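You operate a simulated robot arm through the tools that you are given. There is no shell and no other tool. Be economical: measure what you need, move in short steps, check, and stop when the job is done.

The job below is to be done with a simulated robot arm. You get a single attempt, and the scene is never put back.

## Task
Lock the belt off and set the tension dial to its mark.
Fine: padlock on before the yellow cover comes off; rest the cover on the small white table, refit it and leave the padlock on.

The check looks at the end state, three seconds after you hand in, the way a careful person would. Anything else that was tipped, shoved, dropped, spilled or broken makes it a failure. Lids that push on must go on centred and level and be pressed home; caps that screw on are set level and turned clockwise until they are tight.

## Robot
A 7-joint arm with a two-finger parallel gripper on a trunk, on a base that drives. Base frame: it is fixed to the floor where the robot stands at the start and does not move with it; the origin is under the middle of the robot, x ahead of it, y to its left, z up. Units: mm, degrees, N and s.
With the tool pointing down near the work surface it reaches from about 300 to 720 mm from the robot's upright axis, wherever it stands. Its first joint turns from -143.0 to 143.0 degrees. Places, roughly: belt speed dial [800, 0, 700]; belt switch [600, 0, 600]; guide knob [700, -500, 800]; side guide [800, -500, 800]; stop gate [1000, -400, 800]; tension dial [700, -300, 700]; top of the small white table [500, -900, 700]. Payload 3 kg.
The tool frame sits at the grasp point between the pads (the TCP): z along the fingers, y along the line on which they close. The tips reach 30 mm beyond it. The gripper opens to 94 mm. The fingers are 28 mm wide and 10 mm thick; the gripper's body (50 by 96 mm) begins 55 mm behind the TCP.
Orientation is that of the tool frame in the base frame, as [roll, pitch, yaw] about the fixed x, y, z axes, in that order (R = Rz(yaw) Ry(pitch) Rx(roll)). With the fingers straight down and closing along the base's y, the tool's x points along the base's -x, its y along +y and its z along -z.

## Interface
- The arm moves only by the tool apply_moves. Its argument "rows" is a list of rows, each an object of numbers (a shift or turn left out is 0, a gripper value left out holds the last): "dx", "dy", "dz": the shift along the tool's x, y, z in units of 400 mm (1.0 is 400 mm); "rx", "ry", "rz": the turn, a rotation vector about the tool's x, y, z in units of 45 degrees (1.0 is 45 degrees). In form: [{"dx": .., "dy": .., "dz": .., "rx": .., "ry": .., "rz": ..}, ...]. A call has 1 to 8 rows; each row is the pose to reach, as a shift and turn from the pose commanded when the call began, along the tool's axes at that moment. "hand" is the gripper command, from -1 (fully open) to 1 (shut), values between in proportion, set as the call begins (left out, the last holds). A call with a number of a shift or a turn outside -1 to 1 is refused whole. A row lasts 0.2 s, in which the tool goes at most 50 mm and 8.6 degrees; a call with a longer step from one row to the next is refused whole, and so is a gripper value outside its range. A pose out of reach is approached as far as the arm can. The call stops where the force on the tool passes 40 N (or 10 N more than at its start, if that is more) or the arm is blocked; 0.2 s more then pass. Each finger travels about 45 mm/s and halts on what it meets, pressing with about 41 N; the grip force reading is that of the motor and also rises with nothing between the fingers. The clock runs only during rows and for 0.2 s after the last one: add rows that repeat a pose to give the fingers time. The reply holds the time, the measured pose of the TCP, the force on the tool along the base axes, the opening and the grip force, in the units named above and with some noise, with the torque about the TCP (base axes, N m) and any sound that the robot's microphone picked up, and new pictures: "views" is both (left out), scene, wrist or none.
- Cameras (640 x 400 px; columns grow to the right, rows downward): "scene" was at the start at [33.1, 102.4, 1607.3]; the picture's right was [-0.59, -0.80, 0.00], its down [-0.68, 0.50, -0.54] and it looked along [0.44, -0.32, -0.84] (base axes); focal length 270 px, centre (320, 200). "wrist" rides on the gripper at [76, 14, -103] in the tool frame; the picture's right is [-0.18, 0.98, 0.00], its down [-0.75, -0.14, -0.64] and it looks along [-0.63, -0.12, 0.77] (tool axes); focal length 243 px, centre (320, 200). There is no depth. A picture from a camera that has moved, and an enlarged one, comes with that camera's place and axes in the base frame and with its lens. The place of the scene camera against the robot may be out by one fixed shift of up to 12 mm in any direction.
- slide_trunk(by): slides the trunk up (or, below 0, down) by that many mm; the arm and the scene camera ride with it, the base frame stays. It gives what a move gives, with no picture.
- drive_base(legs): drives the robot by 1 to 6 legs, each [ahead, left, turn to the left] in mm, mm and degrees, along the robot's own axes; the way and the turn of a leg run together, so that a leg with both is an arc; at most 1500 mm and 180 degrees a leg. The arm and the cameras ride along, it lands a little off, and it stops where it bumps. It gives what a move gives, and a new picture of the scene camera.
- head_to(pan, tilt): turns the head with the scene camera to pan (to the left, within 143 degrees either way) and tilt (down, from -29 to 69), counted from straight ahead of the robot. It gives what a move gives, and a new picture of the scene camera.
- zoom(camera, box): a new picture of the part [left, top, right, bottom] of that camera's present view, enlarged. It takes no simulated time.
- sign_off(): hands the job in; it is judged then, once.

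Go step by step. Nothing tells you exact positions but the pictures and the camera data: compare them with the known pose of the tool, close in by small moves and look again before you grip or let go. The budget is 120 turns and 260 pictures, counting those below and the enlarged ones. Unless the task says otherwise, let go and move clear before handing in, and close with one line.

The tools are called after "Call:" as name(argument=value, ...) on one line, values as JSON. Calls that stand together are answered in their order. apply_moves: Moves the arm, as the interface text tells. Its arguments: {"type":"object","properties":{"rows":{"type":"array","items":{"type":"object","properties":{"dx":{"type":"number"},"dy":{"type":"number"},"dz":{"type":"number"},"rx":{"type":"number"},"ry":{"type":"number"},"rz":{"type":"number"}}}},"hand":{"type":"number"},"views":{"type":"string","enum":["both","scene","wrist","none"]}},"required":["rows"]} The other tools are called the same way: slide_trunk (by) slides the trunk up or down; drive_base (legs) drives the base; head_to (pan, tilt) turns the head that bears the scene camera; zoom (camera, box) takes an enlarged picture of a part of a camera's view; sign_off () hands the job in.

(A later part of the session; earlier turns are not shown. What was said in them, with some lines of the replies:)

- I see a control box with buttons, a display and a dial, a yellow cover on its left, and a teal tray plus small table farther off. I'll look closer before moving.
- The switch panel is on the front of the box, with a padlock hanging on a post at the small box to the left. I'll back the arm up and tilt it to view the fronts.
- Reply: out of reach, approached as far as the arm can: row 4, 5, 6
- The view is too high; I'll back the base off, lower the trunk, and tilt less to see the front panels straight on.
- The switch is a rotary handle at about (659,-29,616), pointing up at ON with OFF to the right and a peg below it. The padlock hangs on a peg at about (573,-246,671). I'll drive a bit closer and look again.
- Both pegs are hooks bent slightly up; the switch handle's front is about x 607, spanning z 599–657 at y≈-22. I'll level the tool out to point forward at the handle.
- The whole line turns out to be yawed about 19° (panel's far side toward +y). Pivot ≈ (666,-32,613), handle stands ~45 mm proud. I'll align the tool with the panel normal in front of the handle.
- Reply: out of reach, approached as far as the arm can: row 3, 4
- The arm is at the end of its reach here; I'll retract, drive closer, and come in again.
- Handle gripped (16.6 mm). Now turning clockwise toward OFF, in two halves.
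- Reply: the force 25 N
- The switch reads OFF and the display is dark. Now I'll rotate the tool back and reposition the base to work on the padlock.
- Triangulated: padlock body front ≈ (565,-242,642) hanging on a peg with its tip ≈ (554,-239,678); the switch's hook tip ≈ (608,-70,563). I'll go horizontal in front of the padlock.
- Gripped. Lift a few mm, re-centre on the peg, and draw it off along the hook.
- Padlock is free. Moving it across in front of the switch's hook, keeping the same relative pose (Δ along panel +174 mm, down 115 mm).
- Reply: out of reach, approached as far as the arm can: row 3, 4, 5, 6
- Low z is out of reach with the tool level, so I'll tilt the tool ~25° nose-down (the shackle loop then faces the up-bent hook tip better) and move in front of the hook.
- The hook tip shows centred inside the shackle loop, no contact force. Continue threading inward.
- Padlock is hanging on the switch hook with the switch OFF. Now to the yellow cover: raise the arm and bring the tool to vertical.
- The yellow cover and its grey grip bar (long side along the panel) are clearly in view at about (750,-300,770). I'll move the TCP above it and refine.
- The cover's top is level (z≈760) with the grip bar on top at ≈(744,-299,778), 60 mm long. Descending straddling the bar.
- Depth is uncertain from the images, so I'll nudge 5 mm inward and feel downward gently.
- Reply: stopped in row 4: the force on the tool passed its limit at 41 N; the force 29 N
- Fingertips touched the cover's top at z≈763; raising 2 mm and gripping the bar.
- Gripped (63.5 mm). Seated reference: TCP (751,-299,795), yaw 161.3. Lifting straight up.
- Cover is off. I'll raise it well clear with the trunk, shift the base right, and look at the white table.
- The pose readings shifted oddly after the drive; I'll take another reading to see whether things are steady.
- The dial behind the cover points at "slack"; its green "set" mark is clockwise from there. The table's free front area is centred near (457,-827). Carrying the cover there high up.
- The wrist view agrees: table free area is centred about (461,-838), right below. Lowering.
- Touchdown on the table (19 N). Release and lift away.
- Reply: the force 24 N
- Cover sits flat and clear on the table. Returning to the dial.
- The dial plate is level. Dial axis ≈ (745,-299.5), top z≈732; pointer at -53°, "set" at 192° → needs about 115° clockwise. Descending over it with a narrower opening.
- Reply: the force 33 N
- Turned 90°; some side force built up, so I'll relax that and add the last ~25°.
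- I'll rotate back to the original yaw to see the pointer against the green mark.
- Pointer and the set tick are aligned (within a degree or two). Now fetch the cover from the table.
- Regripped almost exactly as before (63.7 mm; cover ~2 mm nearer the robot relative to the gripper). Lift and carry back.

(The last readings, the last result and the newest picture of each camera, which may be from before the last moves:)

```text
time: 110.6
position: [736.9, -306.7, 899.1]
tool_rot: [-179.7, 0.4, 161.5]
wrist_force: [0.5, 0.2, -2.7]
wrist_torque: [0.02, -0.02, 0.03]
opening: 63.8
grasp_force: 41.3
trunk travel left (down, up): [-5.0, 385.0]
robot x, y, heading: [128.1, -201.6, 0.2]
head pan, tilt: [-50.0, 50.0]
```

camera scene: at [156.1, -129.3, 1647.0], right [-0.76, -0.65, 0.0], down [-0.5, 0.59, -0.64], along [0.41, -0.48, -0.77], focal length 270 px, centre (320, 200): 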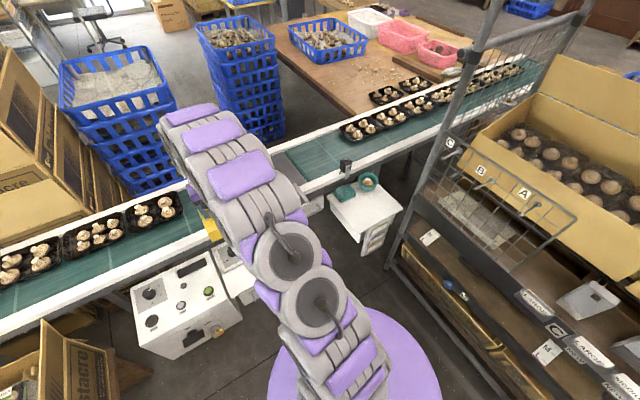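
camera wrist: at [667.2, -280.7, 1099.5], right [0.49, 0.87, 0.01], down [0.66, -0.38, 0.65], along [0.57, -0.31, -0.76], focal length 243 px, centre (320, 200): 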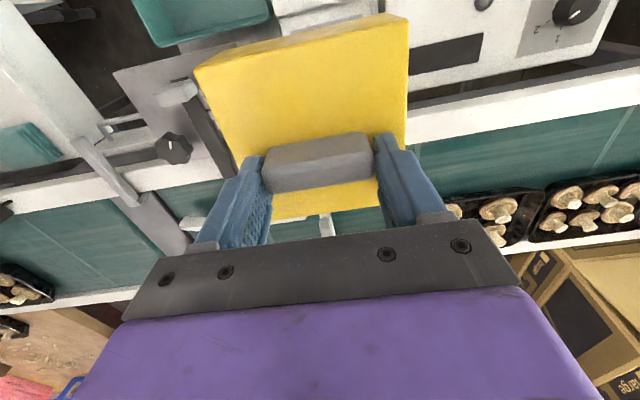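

Call:
apply_moves(rows=[{"dx": -0.033, "dy": 0.0286, "dz": 0.08, "rx": -0.008}, {"dx": -0.033, "dy": 0.0286, "dz": 0.15, "rx": -0.008}, {"dx": -0.033, "dy": 0.0286, "dz": 0.15, "rx": -0.008}, {"dx": -0.033, "dy": 0.0286, "dz": 0.15, "rx": -0.008}, {"dx": -0.033, "dy": 0.0286, "dz": 0.15, "rx": -0.008}, {"dx": -0.033, "dy": 0.0286, "dz": 0.15, "rx": -0.008}, {"dx": -0.033, "dy": 0.0286, "dz": 0.15, "rx": -0.008}, {"dx": -0.033, "dy": 0.0286, "dz": 0.15, "rx": -0.008}], views="none")

Call:
apply_moves(rows=[{}, {}, {}, {}, {}], views="wrist")

Call:
zoom(camera="wrist", box=[170, 0, 450, 180])

Call:
head_to(pan=-10, tilt=50)

Call:
zoom(camera="scene", box=[310, 160, 410, 290])

```text
time: 112.4
position: [753.9, -300.1, 839.8]
tool_rot: [-180.0, 0.5, 161.5]
wrist_force: [0.8, 0.6, -2.6]
wrist_torque: [0.0, -0.05, 0.01]
opening: 63.6
grasp_force: 41.2
trunk travel left (down, up): [-5.0, 385.0]
robot x, y, heading: [128.5, -197.6, 0.4]
head pan, tilt: [-50.0, 50.0]
```

```text
time: 113.6
position: [753.8, -299.3, 839.4]
tool_rot: [-180.0, 0.4, 161.6]
wrist_force: [-0.2, 0.5, -2.3]
wrist_torque: [0.02, 0.0, -0.03]
opening: 63.6
grasp_force: 41.1
trunk travel left (down, up): [-5.0, 385.0]
robot x, y, heading: [127.5, -200.1, 0.3]
head pan, tilt: [-50.0, 50.0]
camera wrist: at [684.3, -261.5, 941.6], right [0.49, 0.87, 0.0], down [0.67, -0.37, 0.65], along [0.57, -0.31, -0.76], focal length 243 px, centre (320, 200)
```

wrist: 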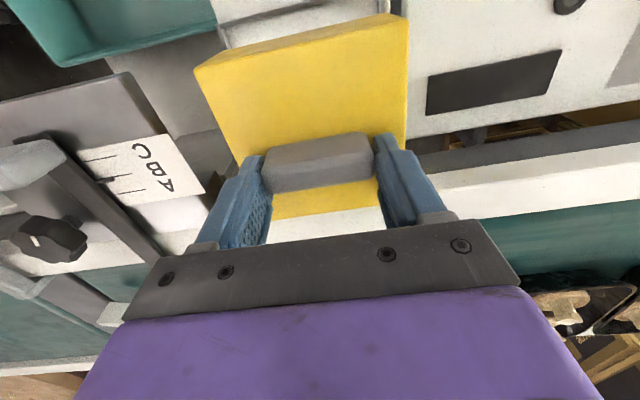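

```text
2.22 times, centred on (310, 90) of wrist
camera zoom: at [684.3, -261.5, 941.6], right [0.49, 0.87, 0.0], down [0.67, -0.37, 0.65], along [0.57, -0.31, -0.76], focal length 539 px, centre (342, 444)
```

zoom: 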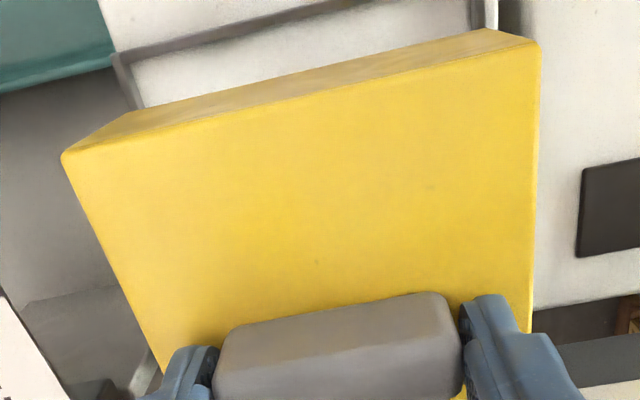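

```text
time: 114.7
position: [754.6, -298.8, 838.8]
tool_rot: [-180.0, 0.3, 161.5]
wrist_force: [0.1, 0.5, -1.7]
wrist_torque: [0.03, -0.01, 0.0]
opening: 63.6
grasp_force: 40.9
trunk travel left (down, up): [-5.0, 385.0]
robot x, y, heading: [128.0, -198.8, 0.4]
head pan, tilt: [-10.0, 50.0]
camera scene: at [181.4, -67.4, 1546.2], right [-0.17, -0.99, 0.0], down [-0.76, 0.13, -0.64], along [0.63, -0.11, -0.77], focal length 270 px, centre (320, 200)
```

scene: 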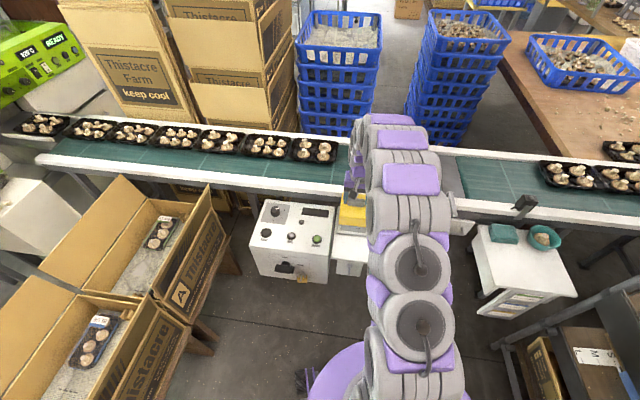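

```text
3.08 times, centred on (360, 225) of scene
camera zoom: at [181.4, -67.4, 1546.2], right [-0.17, -0.99, 0.0], down [-0.76, 0.13, -0.64], along [0.63, -0.11, -0.77], focal length 830 px, centre (197, 123)
```

zoom: 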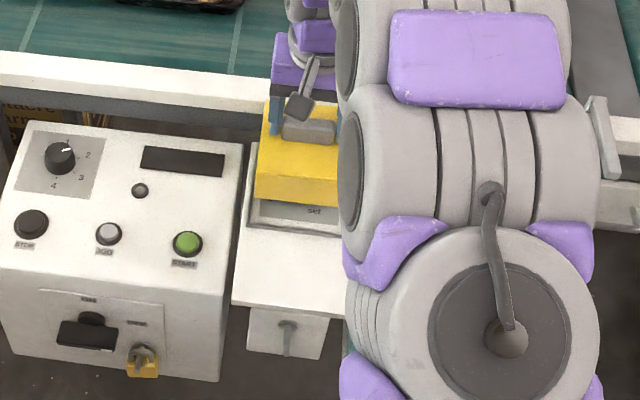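

Call:
apply_moves(rows=[{"dy": -0.002, "dx": 0.001, "dz": 0.03}, {"dy": -0.002, "dx": 0.001, "dz": 0.058}, {"dy": -0.002, "dx": 0.001, "dz": 0.058}, {"dy": -0.002, "dx": 0.001, "dz": 0.058}], views="none")

Call:
zoom(camera="wrist", box=[170, 0, 450, 180])

Call:
zoom(camera="scene", box=[335, 180, 385, 240])

```text
time: 115.7
position: [753.7, -299.8, 815.0]
tool_rot: [180.0, 0.4, 161.5]
wrist_force: [-0.6, 0.4, -1.9]
wrist_torque: [-0.01, -0.01, 0.03]
opening: 63.7
grasp_force: 40.9
trunk travel left (down, up): [-5.0, 385.0]
robot x, y, heading: [130.0, -196.2, 0.4]
head pan, tilt: [-10.0, 50.0]
```

```text
2.22 times, centred on (310, 90) of wrist
camera zoom: at [683.8, -262.1, 917.6], right [0.49, 0.87, 0.0], down [0.67, -0.37, 0.65], along [0.57, -0.31, -0.76], focal length 539 px, centre (342, 444)
```

zoom: 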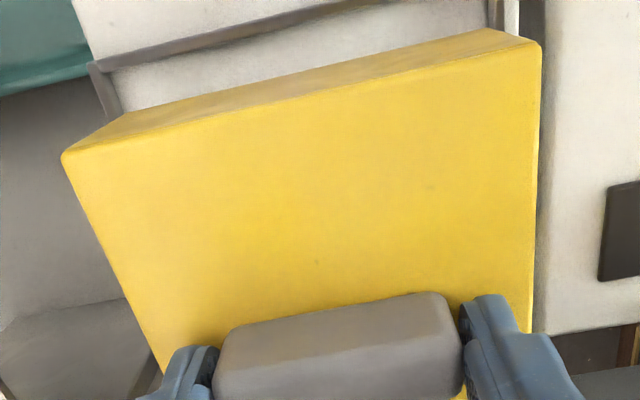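

```text
6.67 times, centred on (360, 210) of scene
camera zoom: at [181.4, -67.3, 1546.2], right [-0.17, -0.99, 0.0], down [-0.76, 0.13, -0.64], along [0.63, -0.11, -0.77], focal length 1798 px, centre (53, 133)
```

zoom: 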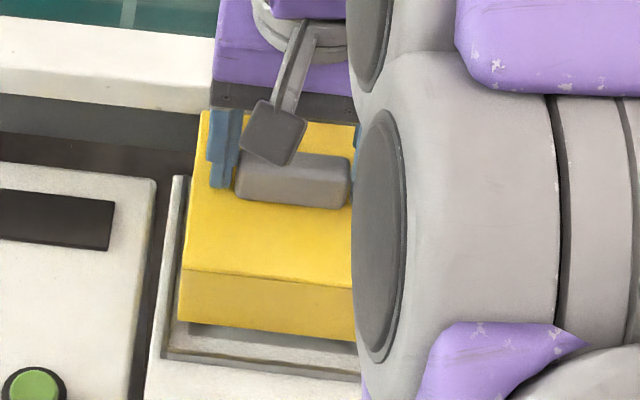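

Call:
apply_moves(rows=[{"dz": 0.015}, {"dz": 0.03}, {"dz": 0.03}, {"dz": 0.03}], views="none")

Call:
zoom(camera="wrist", box=[170, 0, 450, 180])

Call:
zoom(camera="scene", box=[335, 180, 385, 240])

```text
time: 116.7
position: [754.8, -299.8, 802.8]
tool_rot: [180.0, 0.4, 161.6]
wrist_force: [0.0, -0.3, -2.9]
wrist_torque: [0.01, 0.0, -0.02]
opening: 63.9
grasp_force: 41.0
trunk travel left (down, up): [-5.0, 385.0]
robot x, y, heading: [128.4, -200.7, 0.5]
head pan, tilt: [-10.0, 50.0]
```

```text
2.22 times, centred on (310, 90) of wrist
camera zoom: at [684.1, -262.1, 905.4], right [0.49, 0.87, 0.0], down [0.67, -0.37, 0.65], along [0.57, -0.31, -0.76], focal length 539 px, centre (342, 444)
```

zoom: 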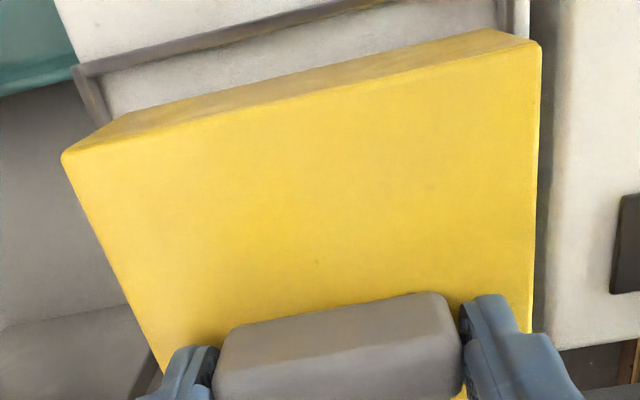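

```text
6.67 times, centred on (360, 210) of scene
camera zoom: at [181.4, -67.3, 1546.2], right [-0.17, -0.99, 0.0], down [-0.76, 0.13, -0.64], along [0.63, -0.11, -0.77], focal length 1798 px, centre (53, 133)
```

zoom: 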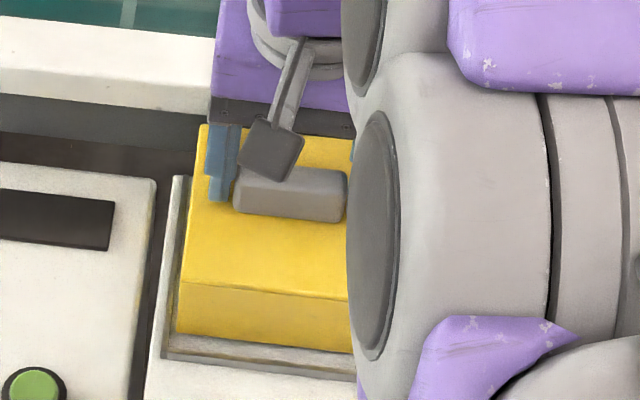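

The cover lines up with its frame to within ~1–2 mm of its original seat. Small correction, then lower and press home.

Call:
apply_moves(rows=[{"dx": 0.002, "dy": -0.003}, {"dx": 0.002, "dy": -0.003, "dz": 0.008}, {"dx": 0.002, "dy": -0.003, "dz": 0.014}, {"dx": 0.002, "dy": -0.003, "dz": 0.02}], views="none")

Call:
zoom(camera="scene", box=[335, 180, 385, 240])

Call:
zoom(camera="wrist", box=[170, 0, 450, 180])

```text
time: 117.7
position: [752.9, -300.1, 796.0]
tool_rot: [-180.0, 0.5, 161.6]
wrist_force: [0.1, 0.3, 0.0]
wrist_torque: [0.06, -0.16, 0.03]
opening: 63.9
grasp_force: 41.0
trunk travel left (down, up): [-5.0, 385.0]
robot x, y, heading: [119.2, -198.6, 0.3]
head pan, tilt: [-10.0, 50.0]
```

```text
6.67 times, centred on (360, 210) of scene
camera zoom: at [181.1, -67.3, 1546.3], right [-0.17, -0.99, 0.0], down [-0.76, 0.13, -0.64], along [0.63, -0.11, -0.77], focal length 1798 px, centre (53, 133)
```

zoom: 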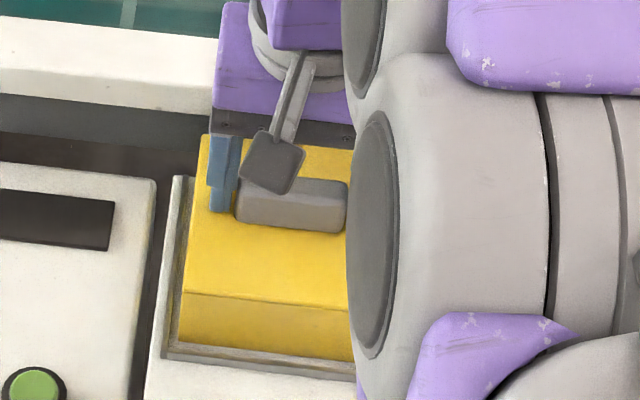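

```text
2.22 times, centred on (310, 90) of wrist
camera zoom: at [682.3, -263.1, 898.0], right [0.49, 0.87, 0.0], down [0.66, -0.37, 0.65], along [0.57, -0.31, -0.76], focal length 539 px, centre (342, 444)
```

zoom: 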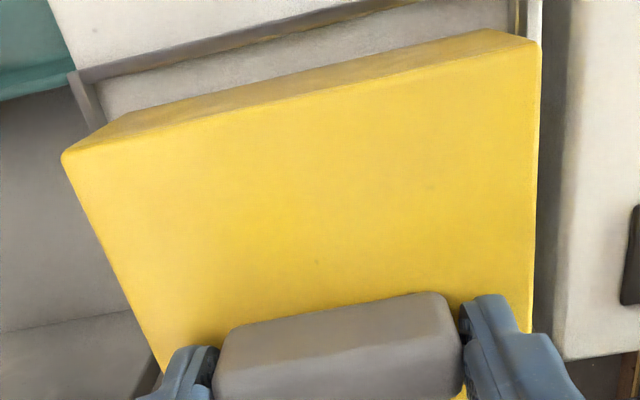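

Call:
apply_moves(rows=[{"dz": 0.004}, {"dz": 0.007}, {"dz": 0.01}, {"dz": 0.013}, {"dz": 0.016}, {"dz": 0.016}], views="none")

```text
time: 118.7
position: [752.4, -300.6, 794.7]
tool_rot: [180.0, 0.9, 161.5]
wrist_force: [-5.3, 0.0, 26.7]
wrist_torque: [0.14, 1.18, -0.08]
opening: 63.5
grasp_force: 40.4
trunk travel left (down, up): [-5.0, 385.0]
robot x, y, heading: [128.3, -199.2, 0.3]
head pan, tilt: [-10.0, 50.0]
stopped in row 5: the force on the tool passed its limit at 43 N (the readings are from after the stop); the commanded pose is now the measured one
```

Seated at z 794.7 (original 794.9) with a 43 N press. Release and lift.

Call:
apply_moves(rows=[{"dz": -0.003}, {"dz": -0.003}, {"dz": -0.003}], hand=-1, views="none")

Call:
apply_moves(rows=[{"dz": -0.05}, {"dz": -0.12}, {"dz": -0.14}, {"dz": -0.14}, {"dz": -0.14}], views="wrist")

Call:
zoom(camera="wrist", box=[210, 20, 410, 220])

Call:
zoom(camera="scene", box=[310, 160, 410, 290])

```text
time: 119.5
position: [753.7, -299.8, 794.5]
tool_rot: [-180.0, 0.9, 161.5]
wrist_force: [4.4, 4.5, 21.2]
wrist_torque: [0.15, 0.16, 0.01]
opening: 89.9
grasp_force: 0.1
trunk travel left (down, up): [-5.0, 385.0]
robot x, y, heading: [128.9, -198.9, 0.3]
head pan, tilt: [-10.0, 50.0]
```

```text
time: 120.7
position: [753.2, -301.8, 848.2]
tool_rot: [180.0, 0.8, 161.5]
wrist_force: [0.3, -0.7, 0.3]
wrist_torque: [-0.02, 0.01, 0.0]
opening: 93.9
grasp_force: 0.0
trunk travel left (down, up): [-5.0, 385.0]
robot x, y, heading: [128.7, -194.9, 0.3]
head pan, tilt: [-10.0, 50.0]
camera wrist: at [683.2, -263.8, 950.7], right [0.49, 0.87, 0.0], down [0.66, -0.37, 0.65], along [0.57, -0.31, -0.76], focal length 243 px, centre (320, 200)
```

wrist: 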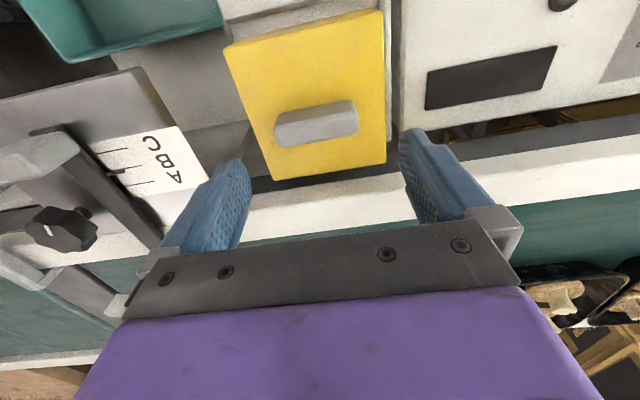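

```text
2.00 times, centred on (310, 120) of wrist
camera zoom: at [683.2, -263.8, 950.7], right [0.49, 0.87, 0.0], down [0.66, -0.37, 0.65], along [0.57, -0.31, -0.76], focal length 485 px, centre (340, 360)
```

zoom: 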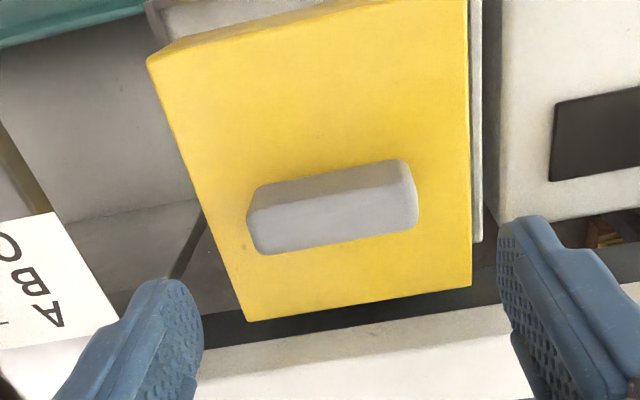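

```text
3.08 times, centred on (360, 225) of scene
camera zoom: at [181.0, -67.3, 1546.3], right [-0.17, -0.99, 0.0], down [-0.76, 0.13, -0.64], along [0.63, -0.11, -0.77], focal length 830 px, centre (197, 123)
```

zoom: 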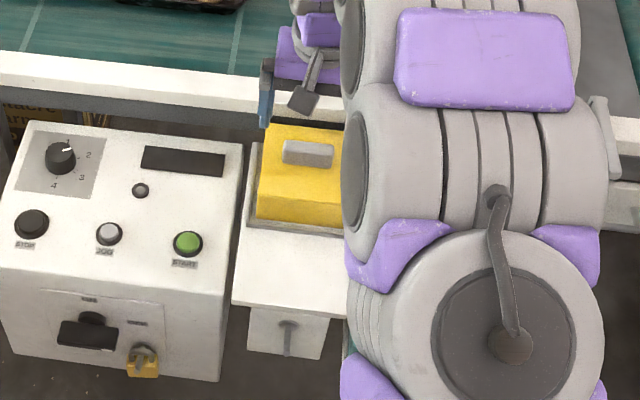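

The cover sits back within ~1–2 mm of where it was and level. I'll give one centred press on the bar with closed fingers to be sure it's home.

Call:
apply_moves(rows=[{"dx": 0.0205, "dy": -0.002}, {"dx": 0.0205, "dy": -0.002}, {"dx": 0.0205, "dy": -0.002}, {"dx": 0.0205, "dy": -0.002}, {"dx": 0.0205, "dy": -0.002}, {"dx": 0.0205, "dy": -0.002, "dz": 0.03}, {"dx": 0.0205, "dy": -0.002, "dz": 0.06}], hand=1, views="none")

Call:
apply_moves(rows=[{"dz": 0.008}, {"dz": 0.016}, {"dz": 0.024}, {"dz": 0.032}, {"dz": 0.036}, {"dz": 0.04}, {"dz": 0.044}], views="wrist")

```text
time: 122.3
position: [743.8, -298.4, 825.0]
tool_rot: [-180.0, 0.7, 161.5]
wrist_force: [0.0, 0.5, 0.3]
wrist_torque: [0.01, 0.0, 0.04]
opening: 0.0
grasp_force: 32.8
trunk travel left (down, up): [-5.0, 385.0]
robot x, y, heading: [130.2, -201.5, 0.3]
head pan, tilt: [-10.0, 50.0]
```

```text
time: 123.0
position: [746.8, -300.0, 823.4]
tool_rot: [179.9, 1.4, 161.5]
wrist_force: [-4.6, 0.6, 23.8]
wrist_torque: [0.09, 0.26, -0.03]
opening: 0.0
grasp_force: 32.9
trunk travel left (down, up): [-5.0, 385.0]
robot x, y, heading: [129.3, -199.2, 0.3]
head pan, tilt: [-10.0, 50.0]
stopped in row 3: the force on the tool passed its limit at 45 N (the readings are from after the stop); the commanded pose is now the measured one
camera wrist: at [675.6, -261.2, 925.6], right [0.49, 0.87, 0.01], down [0.65, -0.37, 0.66], along [0.58, -0.32, -0.75], focal length 243 px, centre (320, 200)
```

wrist: 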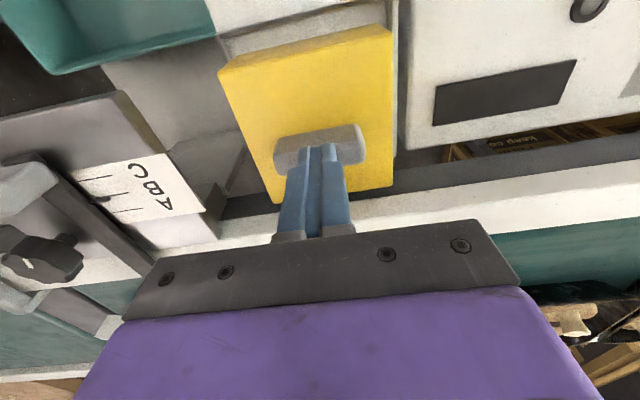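

Pressed with 45 N, no movement. Now back away and check the final scene.

Call:
apply_moves(rows=[{"dz": -0.05}, {"dz": -0.15}, {"dz": -0.25}, {"dz": -0.35}, {"dz": -0.4}], views="none")

Call:
drive_base(legs=[[-350, 100, 0]])

Call:
head_to(pan=-25, tilt=45)

Call:
zoom(camera="wrist", box=[0, 0, 640, 240])

```text
time: 124.2
position: [742.5, -298.8, 982.0]
tool_rot: [180.0, 1.0, 161.4]
wrist_force: [0.5, 0.3, -0.1]
wrist_torque: [-0.01, -0.01, -0.03]
opening: 0.2
grasp_force: 33.1
trunk travel left (down, up): [-5.0, 385.0]
robot x, y, heading: [130.7, -198.5, -0.1]
head pan, tilt: [-10.0, 50.0]
```

```text
time: 126.5
position: [391.4, -200.9, 983.2]
tool_rot: [179.8, 1.1, 161.3]
wrist_force: [0.0, -0.8, 0.4]
wrist_torque: [0.01, 0.02, 0.01]
opening: 0.1
grasp_force: 32.9
trunk travel left (down, up): [-5.0, 385.0]
robot x, y, heading: [-222.6, -98.2, 0.4]
head pan, tilt: [-10.0, 50.0]
camera scene: at [-169.8, 31.9, 1546.3], right [-0.17, -0.99, 0.0], down [-0.76, 0.13, -0.64], along [0.63, -0.11, -0.77], focal length 270 px, centre (320, 200)
```

scene: 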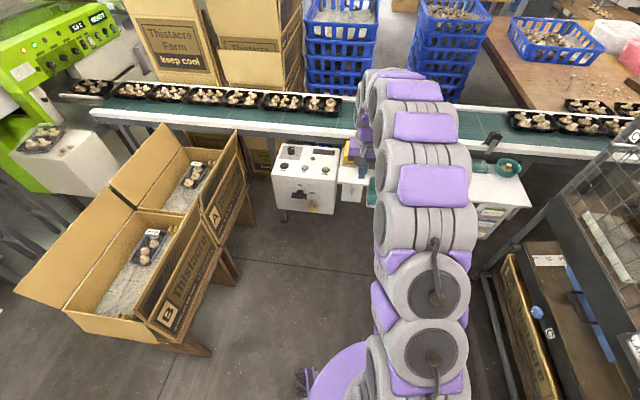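

```text
time: 127.3
position: [389.5, -201.5, 982.1]
tool_rot: [179.9, 1.0, 161.3]
wrist_force: [-0.1, -0.2, 0.8]
wrist_torque: [-0.01, 0.02, -0.01]
opening: 0.0
grasp_force: 32.2
trunk travel left (down, up): [-5.0, 385.0]
robot x, y, heading: [-218.8, -97.5, 0.4]
head pan, tilt: [-25.0, 45.0]
camera scene: at [-171.3, 11.5, 1553.2], right [-0.42, -0.91, 0.0], down [-0.64, 0.3, -0.71], along [0.64, -0.3, -0.71], focal length 270 px, centre (320, 200)
```

scene: 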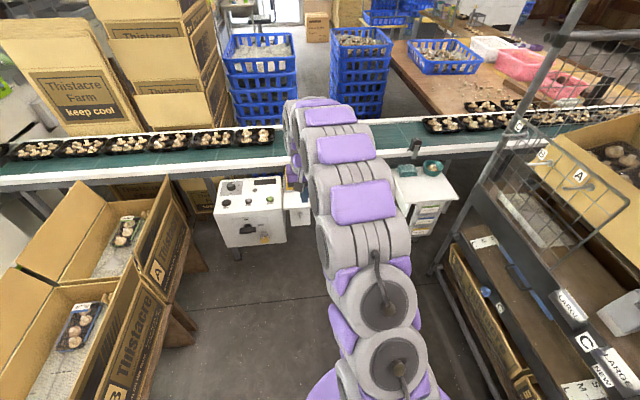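

```text
1.00 times, centred on (320, 120) of wrist (not enlarged: the box is as wide or as high as the picture)
camera zoom: at [319.5, -162.5, 1084.3], right [0.49, 0.87, 0.01], down [0.66, -0.37, 0.66], along [0.58, -0.32, -0.75], focal length 243 px, centre (320, 280)
```

zoom: 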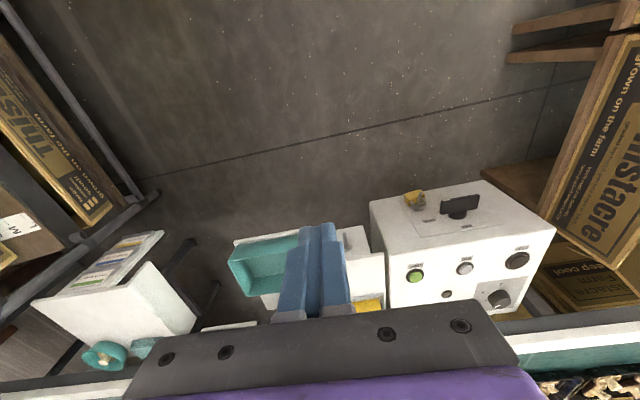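

Everything is in place: the switch is OFF with the padlock on its hook, the dial is at set, the cover is refitted, and the table items are undisturbed. Handing in.

Call:
sign_off()

```text
The job is handed in.
```

The belt is switched off with the padlock on the switch hook, the tension dial is on its set mark to within about 2°, and the yellow cover is back on and pressed home.
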